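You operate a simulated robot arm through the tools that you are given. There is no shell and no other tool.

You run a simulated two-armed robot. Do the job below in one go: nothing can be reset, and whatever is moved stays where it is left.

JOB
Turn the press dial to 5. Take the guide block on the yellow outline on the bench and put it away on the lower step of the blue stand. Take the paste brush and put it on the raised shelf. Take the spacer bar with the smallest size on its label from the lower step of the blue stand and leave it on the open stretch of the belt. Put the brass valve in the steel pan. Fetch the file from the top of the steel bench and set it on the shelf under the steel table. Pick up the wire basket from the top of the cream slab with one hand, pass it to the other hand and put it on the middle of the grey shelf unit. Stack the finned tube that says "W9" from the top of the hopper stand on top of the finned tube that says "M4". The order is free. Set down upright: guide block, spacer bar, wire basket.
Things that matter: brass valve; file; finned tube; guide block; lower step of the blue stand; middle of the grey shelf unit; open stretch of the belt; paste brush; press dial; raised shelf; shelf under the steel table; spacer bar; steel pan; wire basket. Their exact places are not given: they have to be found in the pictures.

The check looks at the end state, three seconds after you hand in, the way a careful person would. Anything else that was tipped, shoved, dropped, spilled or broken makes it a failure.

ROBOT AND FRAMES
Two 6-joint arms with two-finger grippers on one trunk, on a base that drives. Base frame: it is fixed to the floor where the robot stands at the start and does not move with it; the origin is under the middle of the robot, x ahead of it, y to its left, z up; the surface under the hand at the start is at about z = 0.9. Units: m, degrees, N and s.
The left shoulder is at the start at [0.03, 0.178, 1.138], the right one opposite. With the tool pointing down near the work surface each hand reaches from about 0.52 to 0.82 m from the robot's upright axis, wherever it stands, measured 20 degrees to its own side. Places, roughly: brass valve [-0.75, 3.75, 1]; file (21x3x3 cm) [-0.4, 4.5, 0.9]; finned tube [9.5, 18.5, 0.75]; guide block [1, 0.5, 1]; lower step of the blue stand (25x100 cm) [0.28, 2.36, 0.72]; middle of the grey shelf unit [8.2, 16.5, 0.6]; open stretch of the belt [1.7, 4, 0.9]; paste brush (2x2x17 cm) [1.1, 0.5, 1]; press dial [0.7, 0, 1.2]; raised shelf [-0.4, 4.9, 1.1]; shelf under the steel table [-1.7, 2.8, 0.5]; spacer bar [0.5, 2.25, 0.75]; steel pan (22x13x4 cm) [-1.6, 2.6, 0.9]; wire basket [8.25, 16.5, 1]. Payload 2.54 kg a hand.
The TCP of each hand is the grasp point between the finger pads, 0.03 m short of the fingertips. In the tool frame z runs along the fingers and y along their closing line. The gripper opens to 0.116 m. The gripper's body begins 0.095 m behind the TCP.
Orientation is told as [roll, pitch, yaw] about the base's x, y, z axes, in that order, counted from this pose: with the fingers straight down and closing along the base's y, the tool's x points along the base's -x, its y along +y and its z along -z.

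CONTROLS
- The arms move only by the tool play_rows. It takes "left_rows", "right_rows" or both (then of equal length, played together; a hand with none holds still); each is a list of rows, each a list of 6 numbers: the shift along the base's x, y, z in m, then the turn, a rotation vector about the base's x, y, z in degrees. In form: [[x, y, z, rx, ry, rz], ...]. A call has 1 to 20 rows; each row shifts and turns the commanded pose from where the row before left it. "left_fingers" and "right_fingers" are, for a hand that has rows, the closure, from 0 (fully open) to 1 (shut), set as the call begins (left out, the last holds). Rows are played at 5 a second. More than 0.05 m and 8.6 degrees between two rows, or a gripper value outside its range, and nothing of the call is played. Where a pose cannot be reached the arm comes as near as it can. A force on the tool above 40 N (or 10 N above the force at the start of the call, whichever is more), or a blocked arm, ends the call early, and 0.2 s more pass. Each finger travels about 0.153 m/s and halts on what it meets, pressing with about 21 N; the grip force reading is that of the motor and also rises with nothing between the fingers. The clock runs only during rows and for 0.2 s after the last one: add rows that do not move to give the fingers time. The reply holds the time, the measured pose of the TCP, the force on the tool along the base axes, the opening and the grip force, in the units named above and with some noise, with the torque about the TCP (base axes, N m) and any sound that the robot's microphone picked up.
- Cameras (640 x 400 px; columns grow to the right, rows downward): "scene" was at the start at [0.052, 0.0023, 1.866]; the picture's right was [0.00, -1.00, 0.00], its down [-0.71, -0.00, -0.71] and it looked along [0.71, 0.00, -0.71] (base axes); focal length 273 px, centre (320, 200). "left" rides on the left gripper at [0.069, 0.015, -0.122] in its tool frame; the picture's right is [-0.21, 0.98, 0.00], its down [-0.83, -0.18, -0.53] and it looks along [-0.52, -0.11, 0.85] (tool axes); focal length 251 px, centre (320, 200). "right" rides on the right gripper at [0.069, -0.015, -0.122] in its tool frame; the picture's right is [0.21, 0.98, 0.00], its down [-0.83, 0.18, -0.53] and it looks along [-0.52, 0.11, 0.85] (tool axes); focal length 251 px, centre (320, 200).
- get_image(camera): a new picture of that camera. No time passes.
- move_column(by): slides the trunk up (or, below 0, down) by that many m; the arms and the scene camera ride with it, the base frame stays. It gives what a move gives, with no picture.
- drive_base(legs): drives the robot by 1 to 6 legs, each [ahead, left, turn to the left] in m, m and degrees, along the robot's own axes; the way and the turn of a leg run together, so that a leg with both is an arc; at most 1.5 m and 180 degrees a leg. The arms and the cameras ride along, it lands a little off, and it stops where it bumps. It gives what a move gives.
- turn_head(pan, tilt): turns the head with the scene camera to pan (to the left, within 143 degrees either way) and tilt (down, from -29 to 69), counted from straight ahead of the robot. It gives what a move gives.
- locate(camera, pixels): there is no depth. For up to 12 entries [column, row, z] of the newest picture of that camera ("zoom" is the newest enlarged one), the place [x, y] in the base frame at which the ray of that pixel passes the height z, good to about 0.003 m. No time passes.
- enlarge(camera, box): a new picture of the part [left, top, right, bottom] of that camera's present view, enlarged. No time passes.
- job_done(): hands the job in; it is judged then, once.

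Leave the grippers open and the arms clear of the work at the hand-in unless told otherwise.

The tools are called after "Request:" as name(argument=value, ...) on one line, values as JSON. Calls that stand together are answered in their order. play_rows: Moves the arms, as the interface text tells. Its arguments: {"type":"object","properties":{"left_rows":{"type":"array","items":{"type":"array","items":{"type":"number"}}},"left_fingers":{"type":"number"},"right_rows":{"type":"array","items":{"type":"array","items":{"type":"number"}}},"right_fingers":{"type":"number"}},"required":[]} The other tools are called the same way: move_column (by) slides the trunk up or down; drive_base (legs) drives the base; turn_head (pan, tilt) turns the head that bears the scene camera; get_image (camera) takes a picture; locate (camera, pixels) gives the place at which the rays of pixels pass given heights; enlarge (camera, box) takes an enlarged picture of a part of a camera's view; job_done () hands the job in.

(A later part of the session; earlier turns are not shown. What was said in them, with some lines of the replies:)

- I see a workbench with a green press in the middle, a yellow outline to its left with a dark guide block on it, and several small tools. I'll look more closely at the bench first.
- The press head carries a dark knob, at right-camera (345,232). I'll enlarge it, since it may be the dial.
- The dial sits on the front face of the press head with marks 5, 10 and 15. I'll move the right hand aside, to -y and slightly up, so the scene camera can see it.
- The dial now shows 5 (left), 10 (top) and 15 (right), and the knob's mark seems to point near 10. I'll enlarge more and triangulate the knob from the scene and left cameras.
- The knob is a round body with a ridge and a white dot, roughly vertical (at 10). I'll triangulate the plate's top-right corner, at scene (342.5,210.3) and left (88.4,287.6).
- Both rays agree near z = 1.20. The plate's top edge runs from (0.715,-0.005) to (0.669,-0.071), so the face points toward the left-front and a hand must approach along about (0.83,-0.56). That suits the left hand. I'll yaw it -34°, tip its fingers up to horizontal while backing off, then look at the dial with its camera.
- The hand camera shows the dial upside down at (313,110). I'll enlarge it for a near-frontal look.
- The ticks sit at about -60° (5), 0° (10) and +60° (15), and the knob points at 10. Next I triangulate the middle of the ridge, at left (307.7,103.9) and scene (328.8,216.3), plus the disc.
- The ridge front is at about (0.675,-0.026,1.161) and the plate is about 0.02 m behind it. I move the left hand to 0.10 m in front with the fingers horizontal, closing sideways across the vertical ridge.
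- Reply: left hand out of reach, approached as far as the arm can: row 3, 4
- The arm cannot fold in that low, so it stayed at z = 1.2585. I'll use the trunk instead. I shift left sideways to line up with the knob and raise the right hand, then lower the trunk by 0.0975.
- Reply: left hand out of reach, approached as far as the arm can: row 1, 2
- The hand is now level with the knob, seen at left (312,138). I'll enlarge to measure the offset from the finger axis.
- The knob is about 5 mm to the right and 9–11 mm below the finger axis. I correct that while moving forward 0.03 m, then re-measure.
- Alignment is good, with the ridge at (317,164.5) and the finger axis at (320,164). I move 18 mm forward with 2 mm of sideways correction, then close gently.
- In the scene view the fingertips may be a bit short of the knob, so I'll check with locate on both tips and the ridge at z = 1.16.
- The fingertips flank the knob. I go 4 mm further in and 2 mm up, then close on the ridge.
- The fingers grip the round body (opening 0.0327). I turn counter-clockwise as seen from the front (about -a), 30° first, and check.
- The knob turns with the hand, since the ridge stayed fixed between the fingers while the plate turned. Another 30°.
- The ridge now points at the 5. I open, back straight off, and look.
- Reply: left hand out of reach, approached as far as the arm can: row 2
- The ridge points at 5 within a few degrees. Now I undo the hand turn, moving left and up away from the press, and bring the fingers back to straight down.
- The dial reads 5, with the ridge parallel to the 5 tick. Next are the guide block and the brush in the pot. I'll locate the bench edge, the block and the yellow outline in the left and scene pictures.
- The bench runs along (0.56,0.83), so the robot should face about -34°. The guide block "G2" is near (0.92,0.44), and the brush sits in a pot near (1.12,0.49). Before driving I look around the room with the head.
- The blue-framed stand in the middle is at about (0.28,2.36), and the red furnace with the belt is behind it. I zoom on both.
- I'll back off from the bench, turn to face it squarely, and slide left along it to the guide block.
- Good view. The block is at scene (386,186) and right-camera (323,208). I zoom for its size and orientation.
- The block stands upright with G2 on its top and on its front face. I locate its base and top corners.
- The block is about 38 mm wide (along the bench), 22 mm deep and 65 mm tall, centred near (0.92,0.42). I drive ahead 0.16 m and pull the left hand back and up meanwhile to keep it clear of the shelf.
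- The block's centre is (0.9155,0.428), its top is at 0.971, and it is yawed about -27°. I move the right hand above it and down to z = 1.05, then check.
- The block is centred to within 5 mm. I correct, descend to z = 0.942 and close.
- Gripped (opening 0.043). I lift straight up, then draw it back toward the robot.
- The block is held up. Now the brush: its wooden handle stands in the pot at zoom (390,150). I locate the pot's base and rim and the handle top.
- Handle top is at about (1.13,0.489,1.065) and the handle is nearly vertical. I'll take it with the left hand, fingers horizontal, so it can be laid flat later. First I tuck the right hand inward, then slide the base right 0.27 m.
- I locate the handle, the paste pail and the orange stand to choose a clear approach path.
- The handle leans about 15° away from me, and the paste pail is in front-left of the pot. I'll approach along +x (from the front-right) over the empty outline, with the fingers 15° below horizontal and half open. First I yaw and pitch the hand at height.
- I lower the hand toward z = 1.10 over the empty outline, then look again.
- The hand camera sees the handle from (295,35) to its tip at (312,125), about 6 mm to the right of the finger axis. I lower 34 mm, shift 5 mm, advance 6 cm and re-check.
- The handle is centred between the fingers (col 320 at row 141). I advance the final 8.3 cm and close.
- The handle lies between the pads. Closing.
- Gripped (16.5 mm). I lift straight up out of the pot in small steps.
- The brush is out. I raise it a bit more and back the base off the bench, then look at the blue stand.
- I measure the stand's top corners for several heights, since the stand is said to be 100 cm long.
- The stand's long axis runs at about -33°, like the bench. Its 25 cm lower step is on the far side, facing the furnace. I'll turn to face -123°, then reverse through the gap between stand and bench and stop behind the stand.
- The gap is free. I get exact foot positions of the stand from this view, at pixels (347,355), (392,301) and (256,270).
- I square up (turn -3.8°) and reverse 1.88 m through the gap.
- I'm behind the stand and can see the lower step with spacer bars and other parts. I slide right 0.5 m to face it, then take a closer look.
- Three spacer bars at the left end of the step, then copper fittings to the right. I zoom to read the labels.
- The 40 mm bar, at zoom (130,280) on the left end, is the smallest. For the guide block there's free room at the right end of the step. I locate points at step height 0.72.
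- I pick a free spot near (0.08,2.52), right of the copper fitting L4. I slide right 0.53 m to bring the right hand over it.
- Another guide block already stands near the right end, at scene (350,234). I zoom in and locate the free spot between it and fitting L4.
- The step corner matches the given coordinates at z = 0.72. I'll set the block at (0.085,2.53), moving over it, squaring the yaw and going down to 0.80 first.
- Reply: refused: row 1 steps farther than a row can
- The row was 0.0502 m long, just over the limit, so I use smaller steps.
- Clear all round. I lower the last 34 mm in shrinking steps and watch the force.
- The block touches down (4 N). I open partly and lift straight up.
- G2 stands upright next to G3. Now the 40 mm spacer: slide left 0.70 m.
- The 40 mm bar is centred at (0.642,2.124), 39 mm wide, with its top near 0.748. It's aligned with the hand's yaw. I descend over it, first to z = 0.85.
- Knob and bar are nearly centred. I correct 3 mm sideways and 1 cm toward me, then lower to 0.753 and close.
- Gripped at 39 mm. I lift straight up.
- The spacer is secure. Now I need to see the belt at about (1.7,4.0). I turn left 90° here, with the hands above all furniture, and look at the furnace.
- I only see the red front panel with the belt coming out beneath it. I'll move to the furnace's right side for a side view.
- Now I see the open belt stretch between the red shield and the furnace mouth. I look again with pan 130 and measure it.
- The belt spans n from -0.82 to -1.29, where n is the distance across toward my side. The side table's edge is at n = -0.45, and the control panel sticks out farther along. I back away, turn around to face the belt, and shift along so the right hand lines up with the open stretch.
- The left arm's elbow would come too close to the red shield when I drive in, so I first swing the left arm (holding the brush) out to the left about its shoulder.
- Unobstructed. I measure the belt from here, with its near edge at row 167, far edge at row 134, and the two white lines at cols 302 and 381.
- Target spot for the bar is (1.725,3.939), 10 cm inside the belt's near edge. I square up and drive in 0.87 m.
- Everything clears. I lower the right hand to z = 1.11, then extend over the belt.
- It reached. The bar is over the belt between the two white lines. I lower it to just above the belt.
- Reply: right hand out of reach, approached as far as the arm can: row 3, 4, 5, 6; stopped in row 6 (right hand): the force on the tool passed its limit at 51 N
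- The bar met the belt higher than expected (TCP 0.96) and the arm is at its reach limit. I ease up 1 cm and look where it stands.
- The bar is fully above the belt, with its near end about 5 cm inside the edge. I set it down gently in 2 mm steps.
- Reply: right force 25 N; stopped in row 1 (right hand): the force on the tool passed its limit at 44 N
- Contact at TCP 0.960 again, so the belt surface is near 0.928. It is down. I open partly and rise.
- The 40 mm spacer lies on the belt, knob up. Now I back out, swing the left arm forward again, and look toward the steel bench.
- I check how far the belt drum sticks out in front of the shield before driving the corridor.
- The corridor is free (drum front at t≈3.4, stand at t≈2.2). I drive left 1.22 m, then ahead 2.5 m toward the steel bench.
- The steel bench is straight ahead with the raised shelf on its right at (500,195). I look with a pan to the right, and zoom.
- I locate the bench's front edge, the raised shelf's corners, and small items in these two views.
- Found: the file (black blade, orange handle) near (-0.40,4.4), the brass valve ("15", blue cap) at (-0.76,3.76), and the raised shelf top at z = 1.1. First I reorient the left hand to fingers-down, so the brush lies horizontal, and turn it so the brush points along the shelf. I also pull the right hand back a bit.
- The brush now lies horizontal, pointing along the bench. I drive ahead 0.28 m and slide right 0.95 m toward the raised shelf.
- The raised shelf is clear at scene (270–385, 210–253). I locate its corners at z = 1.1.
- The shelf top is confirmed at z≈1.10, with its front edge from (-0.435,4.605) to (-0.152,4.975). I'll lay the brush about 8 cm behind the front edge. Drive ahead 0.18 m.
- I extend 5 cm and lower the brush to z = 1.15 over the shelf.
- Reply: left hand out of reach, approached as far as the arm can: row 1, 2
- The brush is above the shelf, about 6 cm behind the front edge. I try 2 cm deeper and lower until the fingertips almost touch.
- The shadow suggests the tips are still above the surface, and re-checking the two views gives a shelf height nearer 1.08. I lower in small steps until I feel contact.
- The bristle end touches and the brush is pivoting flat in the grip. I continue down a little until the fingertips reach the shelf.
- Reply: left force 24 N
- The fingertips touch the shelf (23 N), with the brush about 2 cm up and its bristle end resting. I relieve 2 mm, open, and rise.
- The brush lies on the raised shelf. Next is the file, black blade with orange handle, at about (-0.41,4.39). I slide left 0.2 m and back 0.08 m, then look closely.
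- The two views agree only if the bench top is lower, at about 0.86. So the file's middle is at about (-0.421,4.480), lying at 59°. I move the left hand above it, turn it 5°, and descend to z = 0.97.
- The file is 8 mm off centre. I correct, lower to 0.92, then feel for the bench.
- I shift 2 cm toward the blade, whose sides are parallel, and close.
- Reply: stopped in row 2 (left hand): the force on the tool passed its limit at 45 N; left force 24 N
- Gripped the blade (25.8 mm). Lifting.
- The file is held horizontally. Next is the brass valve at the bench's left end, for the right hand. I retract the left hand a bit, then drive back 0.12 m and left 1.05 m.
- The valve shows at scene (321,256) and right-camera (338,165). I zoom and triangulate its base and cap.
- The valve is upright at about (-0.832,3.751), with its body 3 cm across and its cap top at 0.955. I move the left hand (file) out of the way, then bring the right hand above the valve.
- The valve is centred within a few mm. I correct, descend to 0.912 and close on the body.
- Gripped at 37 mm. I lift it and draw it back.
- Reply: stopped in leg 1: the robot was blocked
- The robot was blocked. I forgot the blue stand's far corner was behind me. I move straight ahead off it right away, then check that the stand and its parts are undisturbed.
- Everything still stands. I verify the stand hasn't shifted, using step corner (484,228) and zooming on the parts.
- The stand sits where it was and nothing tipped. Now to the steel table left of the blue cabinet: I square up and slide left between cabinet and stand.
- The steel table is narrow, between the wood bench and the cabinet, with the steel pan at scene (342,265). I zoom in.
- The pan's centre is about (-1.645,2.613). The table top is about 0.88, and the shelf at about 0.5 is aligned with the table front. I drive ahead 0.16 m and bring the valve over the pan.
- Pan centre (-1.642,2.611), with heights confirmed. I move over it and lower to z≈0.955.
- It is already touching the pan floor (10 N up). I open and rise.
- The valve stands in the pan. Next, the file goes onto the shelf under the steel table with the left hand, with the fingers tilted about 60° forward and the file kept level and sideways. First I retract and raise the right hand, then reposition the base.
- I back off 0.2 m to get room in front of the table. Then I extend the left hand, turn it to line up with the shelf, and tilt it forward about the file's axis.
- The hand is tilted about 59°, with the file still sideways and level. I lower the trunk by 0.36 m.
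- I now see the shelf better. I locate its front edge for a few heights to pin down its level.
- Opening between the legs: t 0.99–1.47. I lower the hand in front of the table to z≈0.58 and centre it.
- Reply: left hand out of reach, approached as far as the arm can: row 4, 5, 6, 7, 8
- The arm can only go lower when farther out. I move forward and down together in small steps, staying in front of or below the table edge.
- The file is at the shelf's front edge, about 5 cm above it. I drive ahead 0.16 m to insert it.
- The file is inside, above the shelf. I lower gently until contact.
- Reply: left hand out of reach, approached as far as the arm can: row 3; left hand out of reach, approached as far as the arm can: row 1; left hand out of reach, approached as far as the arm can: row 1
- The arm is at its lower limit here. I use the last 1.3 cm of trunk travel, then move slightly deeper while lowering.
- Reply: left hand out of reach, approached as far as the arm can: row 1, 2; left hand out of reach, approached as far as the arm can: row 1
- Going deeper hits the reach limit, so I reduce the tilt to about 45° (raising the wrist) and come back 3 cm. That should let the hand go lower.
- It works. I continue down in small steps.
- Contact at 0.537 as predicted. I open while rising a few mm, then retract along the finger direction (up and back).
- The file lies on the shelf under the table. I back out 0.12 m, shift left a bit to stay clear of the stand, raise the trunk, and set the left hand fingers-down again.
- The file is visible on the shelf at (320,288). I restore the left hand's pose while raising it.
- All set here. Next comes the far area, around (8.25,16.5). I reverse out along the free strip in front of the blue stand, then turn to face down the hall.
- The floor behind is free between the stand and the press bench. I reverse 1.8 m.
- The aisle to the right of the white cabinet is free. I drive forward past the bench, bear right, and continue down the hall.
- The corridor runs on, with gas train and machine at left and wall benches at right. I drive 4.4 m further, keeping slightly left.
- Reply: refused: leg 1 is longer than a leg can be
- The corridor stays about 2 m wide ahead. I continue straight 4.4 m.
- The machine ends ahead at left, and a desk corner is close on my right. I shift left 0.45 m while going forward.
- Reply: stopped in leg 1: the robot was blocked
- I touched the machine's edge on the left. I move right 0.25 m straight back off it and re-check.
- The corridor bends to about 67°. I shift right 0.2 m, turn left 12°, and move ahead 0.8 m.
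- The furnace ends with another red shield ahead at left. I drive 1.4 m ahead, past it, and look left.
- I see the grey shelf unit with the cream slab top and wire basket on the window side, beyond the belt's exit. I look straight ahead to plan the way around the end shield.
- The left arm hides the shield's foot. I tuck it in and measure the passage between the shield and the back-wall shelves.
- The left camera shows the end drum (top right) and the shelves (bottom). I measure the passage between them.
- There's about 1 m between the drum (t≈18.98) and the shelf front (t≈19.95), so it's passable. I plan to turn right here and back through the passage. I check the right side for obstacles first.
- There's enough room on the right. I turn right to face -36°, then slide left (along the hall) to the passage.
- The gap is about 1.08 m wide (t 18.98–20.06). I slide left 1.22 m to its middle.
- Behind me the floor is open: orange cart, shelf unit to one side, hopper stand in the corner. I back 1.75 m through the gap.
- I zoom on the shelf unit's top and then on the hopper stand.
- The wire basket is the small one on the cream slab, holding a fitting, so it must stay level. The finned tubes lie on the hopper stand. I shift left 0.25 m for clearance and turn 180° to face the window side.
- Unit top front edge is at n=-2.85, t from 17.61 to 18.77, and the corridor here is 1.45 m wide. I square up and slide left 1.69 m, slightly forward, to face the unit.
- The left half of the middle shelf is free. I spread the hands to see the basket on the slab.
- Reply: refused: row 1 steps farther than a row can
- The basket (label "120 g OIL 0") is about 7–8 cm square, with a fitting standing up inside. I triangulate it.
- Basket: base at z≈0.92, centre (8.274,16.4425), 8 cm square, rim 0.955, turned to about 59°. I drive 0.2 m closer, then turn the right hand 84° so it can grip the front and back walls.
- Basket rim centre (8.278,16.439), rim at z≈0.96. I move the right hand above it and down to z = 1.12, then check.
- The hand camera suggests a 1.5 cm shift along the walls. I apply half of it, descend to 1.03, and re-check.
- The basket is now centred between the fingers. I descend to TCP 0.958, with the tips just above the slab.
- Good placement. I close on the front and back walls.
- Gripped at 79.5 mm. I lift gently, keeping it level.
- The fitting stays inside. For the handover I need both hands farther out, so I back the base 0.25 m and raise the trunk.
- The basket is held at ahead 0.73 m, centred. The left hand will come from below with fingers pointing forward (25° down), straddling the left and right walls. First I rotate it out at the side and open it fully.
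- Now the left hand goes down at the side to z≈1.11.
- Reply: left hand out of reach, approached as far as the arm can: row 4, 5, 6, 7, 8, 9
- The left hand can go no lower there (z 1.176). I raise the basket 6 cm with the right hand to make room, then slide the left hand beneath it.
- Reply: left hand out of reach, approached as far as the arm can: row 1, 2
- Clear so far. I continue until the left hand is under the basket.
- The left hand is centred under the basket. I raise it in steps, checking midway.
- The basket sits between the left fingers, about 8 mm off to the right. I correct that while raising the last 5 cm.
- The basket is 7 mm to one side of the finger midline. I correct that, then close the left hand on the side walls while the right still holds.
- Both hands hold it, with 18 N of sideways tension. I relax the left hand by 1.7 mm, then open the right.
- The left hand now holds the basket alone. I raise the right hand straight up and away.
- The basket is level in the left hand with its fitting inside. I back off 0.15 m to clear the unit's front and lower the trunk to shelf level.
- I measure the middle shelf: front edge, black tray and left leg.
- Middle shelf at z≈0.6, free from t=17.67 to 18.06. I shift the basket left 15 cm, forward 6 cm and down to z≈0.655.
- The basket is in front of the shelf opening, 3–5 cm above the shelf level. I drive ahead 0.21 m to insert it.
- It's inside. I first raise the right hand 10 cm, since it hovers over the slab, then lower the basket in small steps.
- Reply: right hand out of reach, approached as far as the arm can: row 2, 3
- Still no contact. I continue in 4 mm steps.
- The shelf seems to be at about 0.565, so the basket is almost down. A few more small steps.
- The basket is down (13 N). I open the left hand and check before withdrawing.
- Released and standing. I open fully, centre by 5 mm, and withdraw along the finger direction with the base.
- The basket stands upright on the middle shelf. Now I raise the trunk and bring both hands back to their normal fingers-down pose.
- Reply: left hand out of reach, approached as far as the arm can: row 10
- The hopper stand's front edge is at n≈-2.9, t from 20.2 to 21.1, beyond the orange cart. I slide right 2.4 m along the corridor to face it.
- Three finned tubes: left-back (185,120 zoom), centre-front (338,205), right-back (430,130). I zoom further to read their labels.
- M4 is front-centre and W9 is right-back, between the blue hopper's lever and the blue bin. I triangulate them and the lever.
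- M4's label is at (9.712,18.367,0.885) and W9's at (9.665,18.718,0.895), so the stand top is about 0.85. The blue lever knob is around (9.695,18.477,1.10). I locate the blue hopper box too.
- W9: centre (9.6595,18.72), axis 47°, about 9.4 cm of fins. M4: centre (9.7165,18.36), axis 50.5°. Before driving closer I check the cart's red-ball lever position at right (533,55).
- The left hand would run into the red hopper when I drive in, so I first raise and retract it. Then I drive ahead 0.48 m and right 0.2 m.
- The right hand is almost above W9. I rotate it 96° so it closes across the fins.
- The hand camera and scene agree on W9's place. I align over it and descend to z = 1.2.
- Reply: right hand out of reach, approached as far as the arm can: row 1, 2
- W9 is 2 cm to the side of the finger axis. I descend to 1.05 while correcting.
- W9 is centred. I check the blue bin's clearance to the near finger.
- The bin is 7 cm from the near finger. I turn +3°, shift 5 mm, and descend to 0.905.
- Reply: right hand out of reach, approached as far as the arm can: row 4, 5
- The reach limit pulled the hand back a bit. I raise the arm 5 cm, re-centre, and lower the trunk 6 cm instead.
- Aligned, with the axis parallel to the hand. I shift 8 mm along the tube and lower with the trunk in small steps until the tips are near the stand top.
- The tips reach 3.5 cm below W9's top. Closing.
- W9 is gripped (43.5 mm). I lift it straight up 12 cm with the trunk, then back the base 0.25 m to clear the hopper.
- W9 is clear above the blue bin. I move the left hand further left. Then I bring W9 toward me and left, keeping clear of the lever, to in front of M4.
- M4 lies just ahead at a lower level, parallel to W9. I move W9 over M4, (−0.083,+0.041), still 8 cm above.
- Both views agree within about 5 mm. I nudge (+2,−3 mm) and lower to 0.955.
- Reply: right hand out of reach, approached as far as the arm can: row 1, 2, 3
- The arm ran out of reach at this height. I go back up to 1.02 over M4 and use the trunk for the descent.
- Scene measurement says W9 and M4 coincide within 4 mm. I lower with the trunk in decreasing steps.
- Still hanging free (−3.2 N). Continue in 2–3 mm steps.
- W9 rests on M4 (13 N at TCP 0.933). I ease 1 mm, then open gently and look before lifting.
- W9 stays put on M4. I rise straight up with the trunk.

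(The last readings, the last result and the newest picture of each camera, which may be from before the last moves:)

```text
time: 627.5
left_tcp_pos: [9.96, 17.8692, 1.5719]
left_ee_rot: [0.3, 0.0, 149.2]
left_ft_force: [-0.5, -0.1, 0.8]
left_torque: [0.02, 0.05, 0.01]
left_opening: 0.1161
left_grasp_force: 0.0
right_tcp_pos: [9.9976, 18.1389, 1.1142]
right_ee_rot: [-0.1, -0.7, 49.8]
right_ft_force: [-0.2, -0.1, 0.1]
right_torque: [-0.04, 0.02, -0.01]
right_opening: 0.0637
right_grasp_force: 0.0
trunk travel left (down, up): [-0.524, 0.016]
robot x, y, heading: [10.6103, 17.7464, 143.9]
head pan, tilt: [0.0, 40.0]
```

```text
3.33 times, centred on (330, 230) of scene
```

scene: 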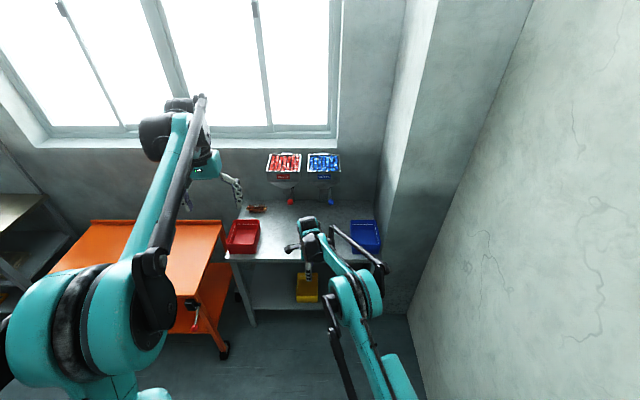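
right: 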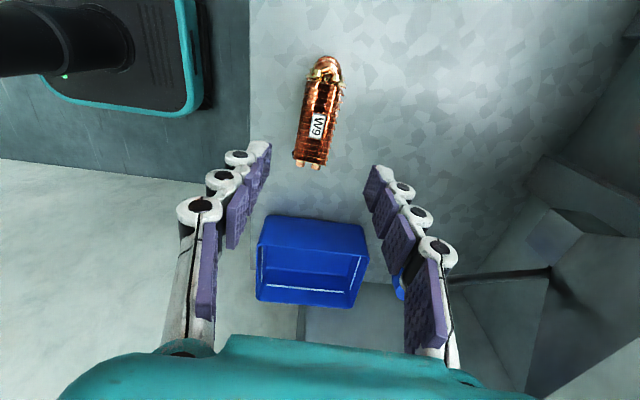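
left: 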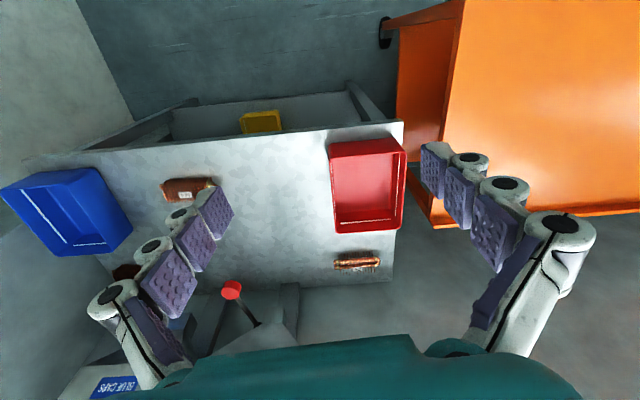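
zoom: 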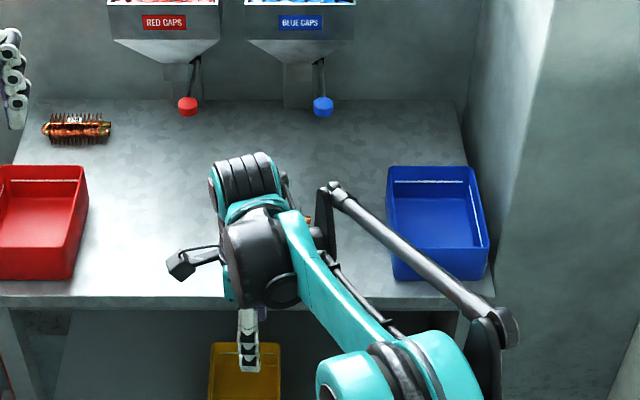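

The right arm hides the stack, so I move it aside to verify.

Request:
play_rows(right_rows=[[0.025, 0.03, 0.03, 0, 0, 0], [0.025, 0.03, 0.03, 0, 0, 0], [0.025, 0.03, 0.03, 0, 0, 0], [0.025, 0.03, 0.03, 0, 0, 0], [0.025, 0.03, 0.03, 0, 0, 0], [0, 0, 0, 0, 0, 0]], right_fingers=0)

Request:
get_image(camera="scene")

Request:
enlarge(camera="scene", box=[280, 200, 360, 270])

Request:
enlarge(camera="left", box=[0, 0, 320, 250])

```text
time: 628.9
left_tcp_pos: [9.9593, 17.8683, 1.5704]
left_ee_rot: [0.3, 0.1, 149.3]
left_ft_force: [-1.5, -0.1, 0.3]
left_torque: [0.02, -0.02, 0.03]
left_opening: 0.116
left_grasp_force: 0.0
right_tcp_pos: [10.1206, 18.2887, 1.2635]
right_ee_rot: [0.0, -0.8, 49.9]
right_ft_force: [0.3, -0.3, -0.1]
right_torque: [0.04, -0.03, -0.02]
right_opening: 0.116
right_grasp_force: 0.0
trunk travel left (down, up): [-0.524, 0.016]
robot x, y, heading: [10.6098, 17.7461, 144.0]
head pan, tilt: [0.0, 40.0]
```

```text
taken
```

scene: 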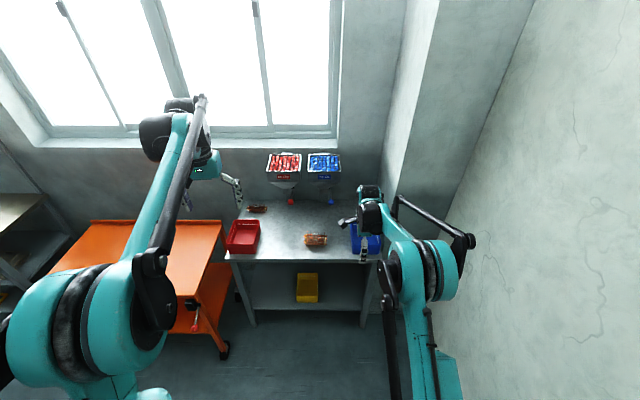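

```text
5.71 times, centred on (320, 235) of scene
```

zoom: 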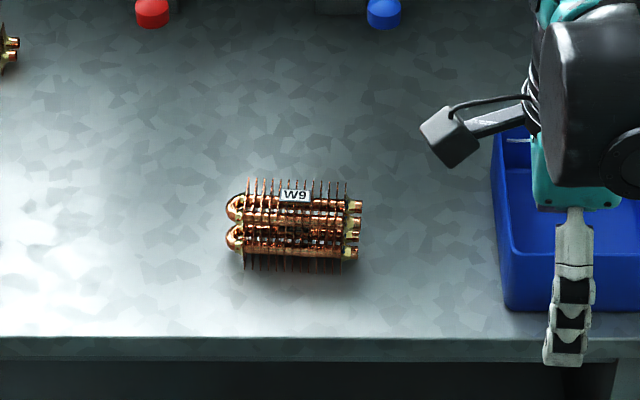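

```text
1.60 times, centred on (160, 125) of left
```

zoom: 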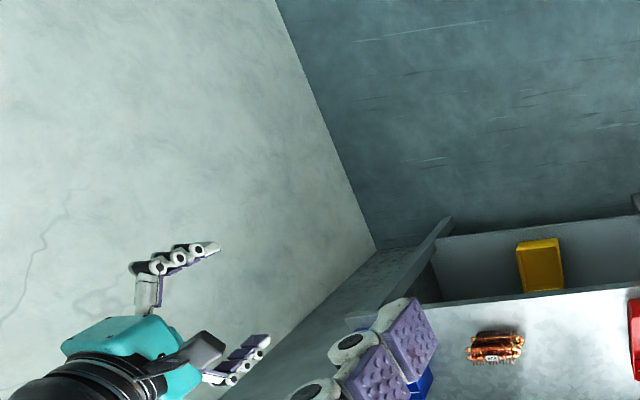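

W9 sits squarely on M4, and nothing else on the stand has moved. All jobs are done:
- The dial is at 5.
- Guide block G2 is on the blue stand's lower step.
- The paste brush is on the raised shelf.
- The 40 mm spacer is on the belt.
- The brass valve is in the steel pan.
- The file is on the shelf under the steel table.
- The wire basket is on the middle shelf of the grey unit.
- W9 is stacked on M4.

Both grippers are open and clear, so I hand in.

Request:
job_done()

```text
The job is handed in.
```

I finished all eight tasks and handed the job in. I have not seen the result of the check.

- **Press dial:** turned from 10 to 5. In the pictures the pointer lines up with the 5 mark to within about 3 degrees.
- **Guide block (G2):** standing upright on the lower step of the blue stand, next to G3.
- **Paste brush:** lying on the raised shelf. I let it drop about 2 cm when releasing it.
- **Spacer bar:** the 40 mm bar, the smallest of the three, is on the open stretch of the belt with its knob up.
- **Brass valve:** standing upright in the steel pan.
- **File:** lying on the shelf under the steel table.
- **Wire basket:** picked up with the right hand, passed to the left, and set upright on the middle shelf. I read "the middle of the grey shelf unit" as that shelf. The fitting inside the basket stayed in place.
- **Finned tubes:** W9 is stacked on M4, lined up to within a few millimetres.

**Bumps while driving:**
- The base backed into a corner of the blue stand. I checked straight afterwards: the stand had not shifted beyond measuring error, and everything on it was still upright.
- Near the exit end of the furnace, the base was blocked on its left side and tilted slightly. I moved it off at once and it sat level again. I did not inspect that spot for damage.

Both grippers were open and the arms clear of the work at hand-in.
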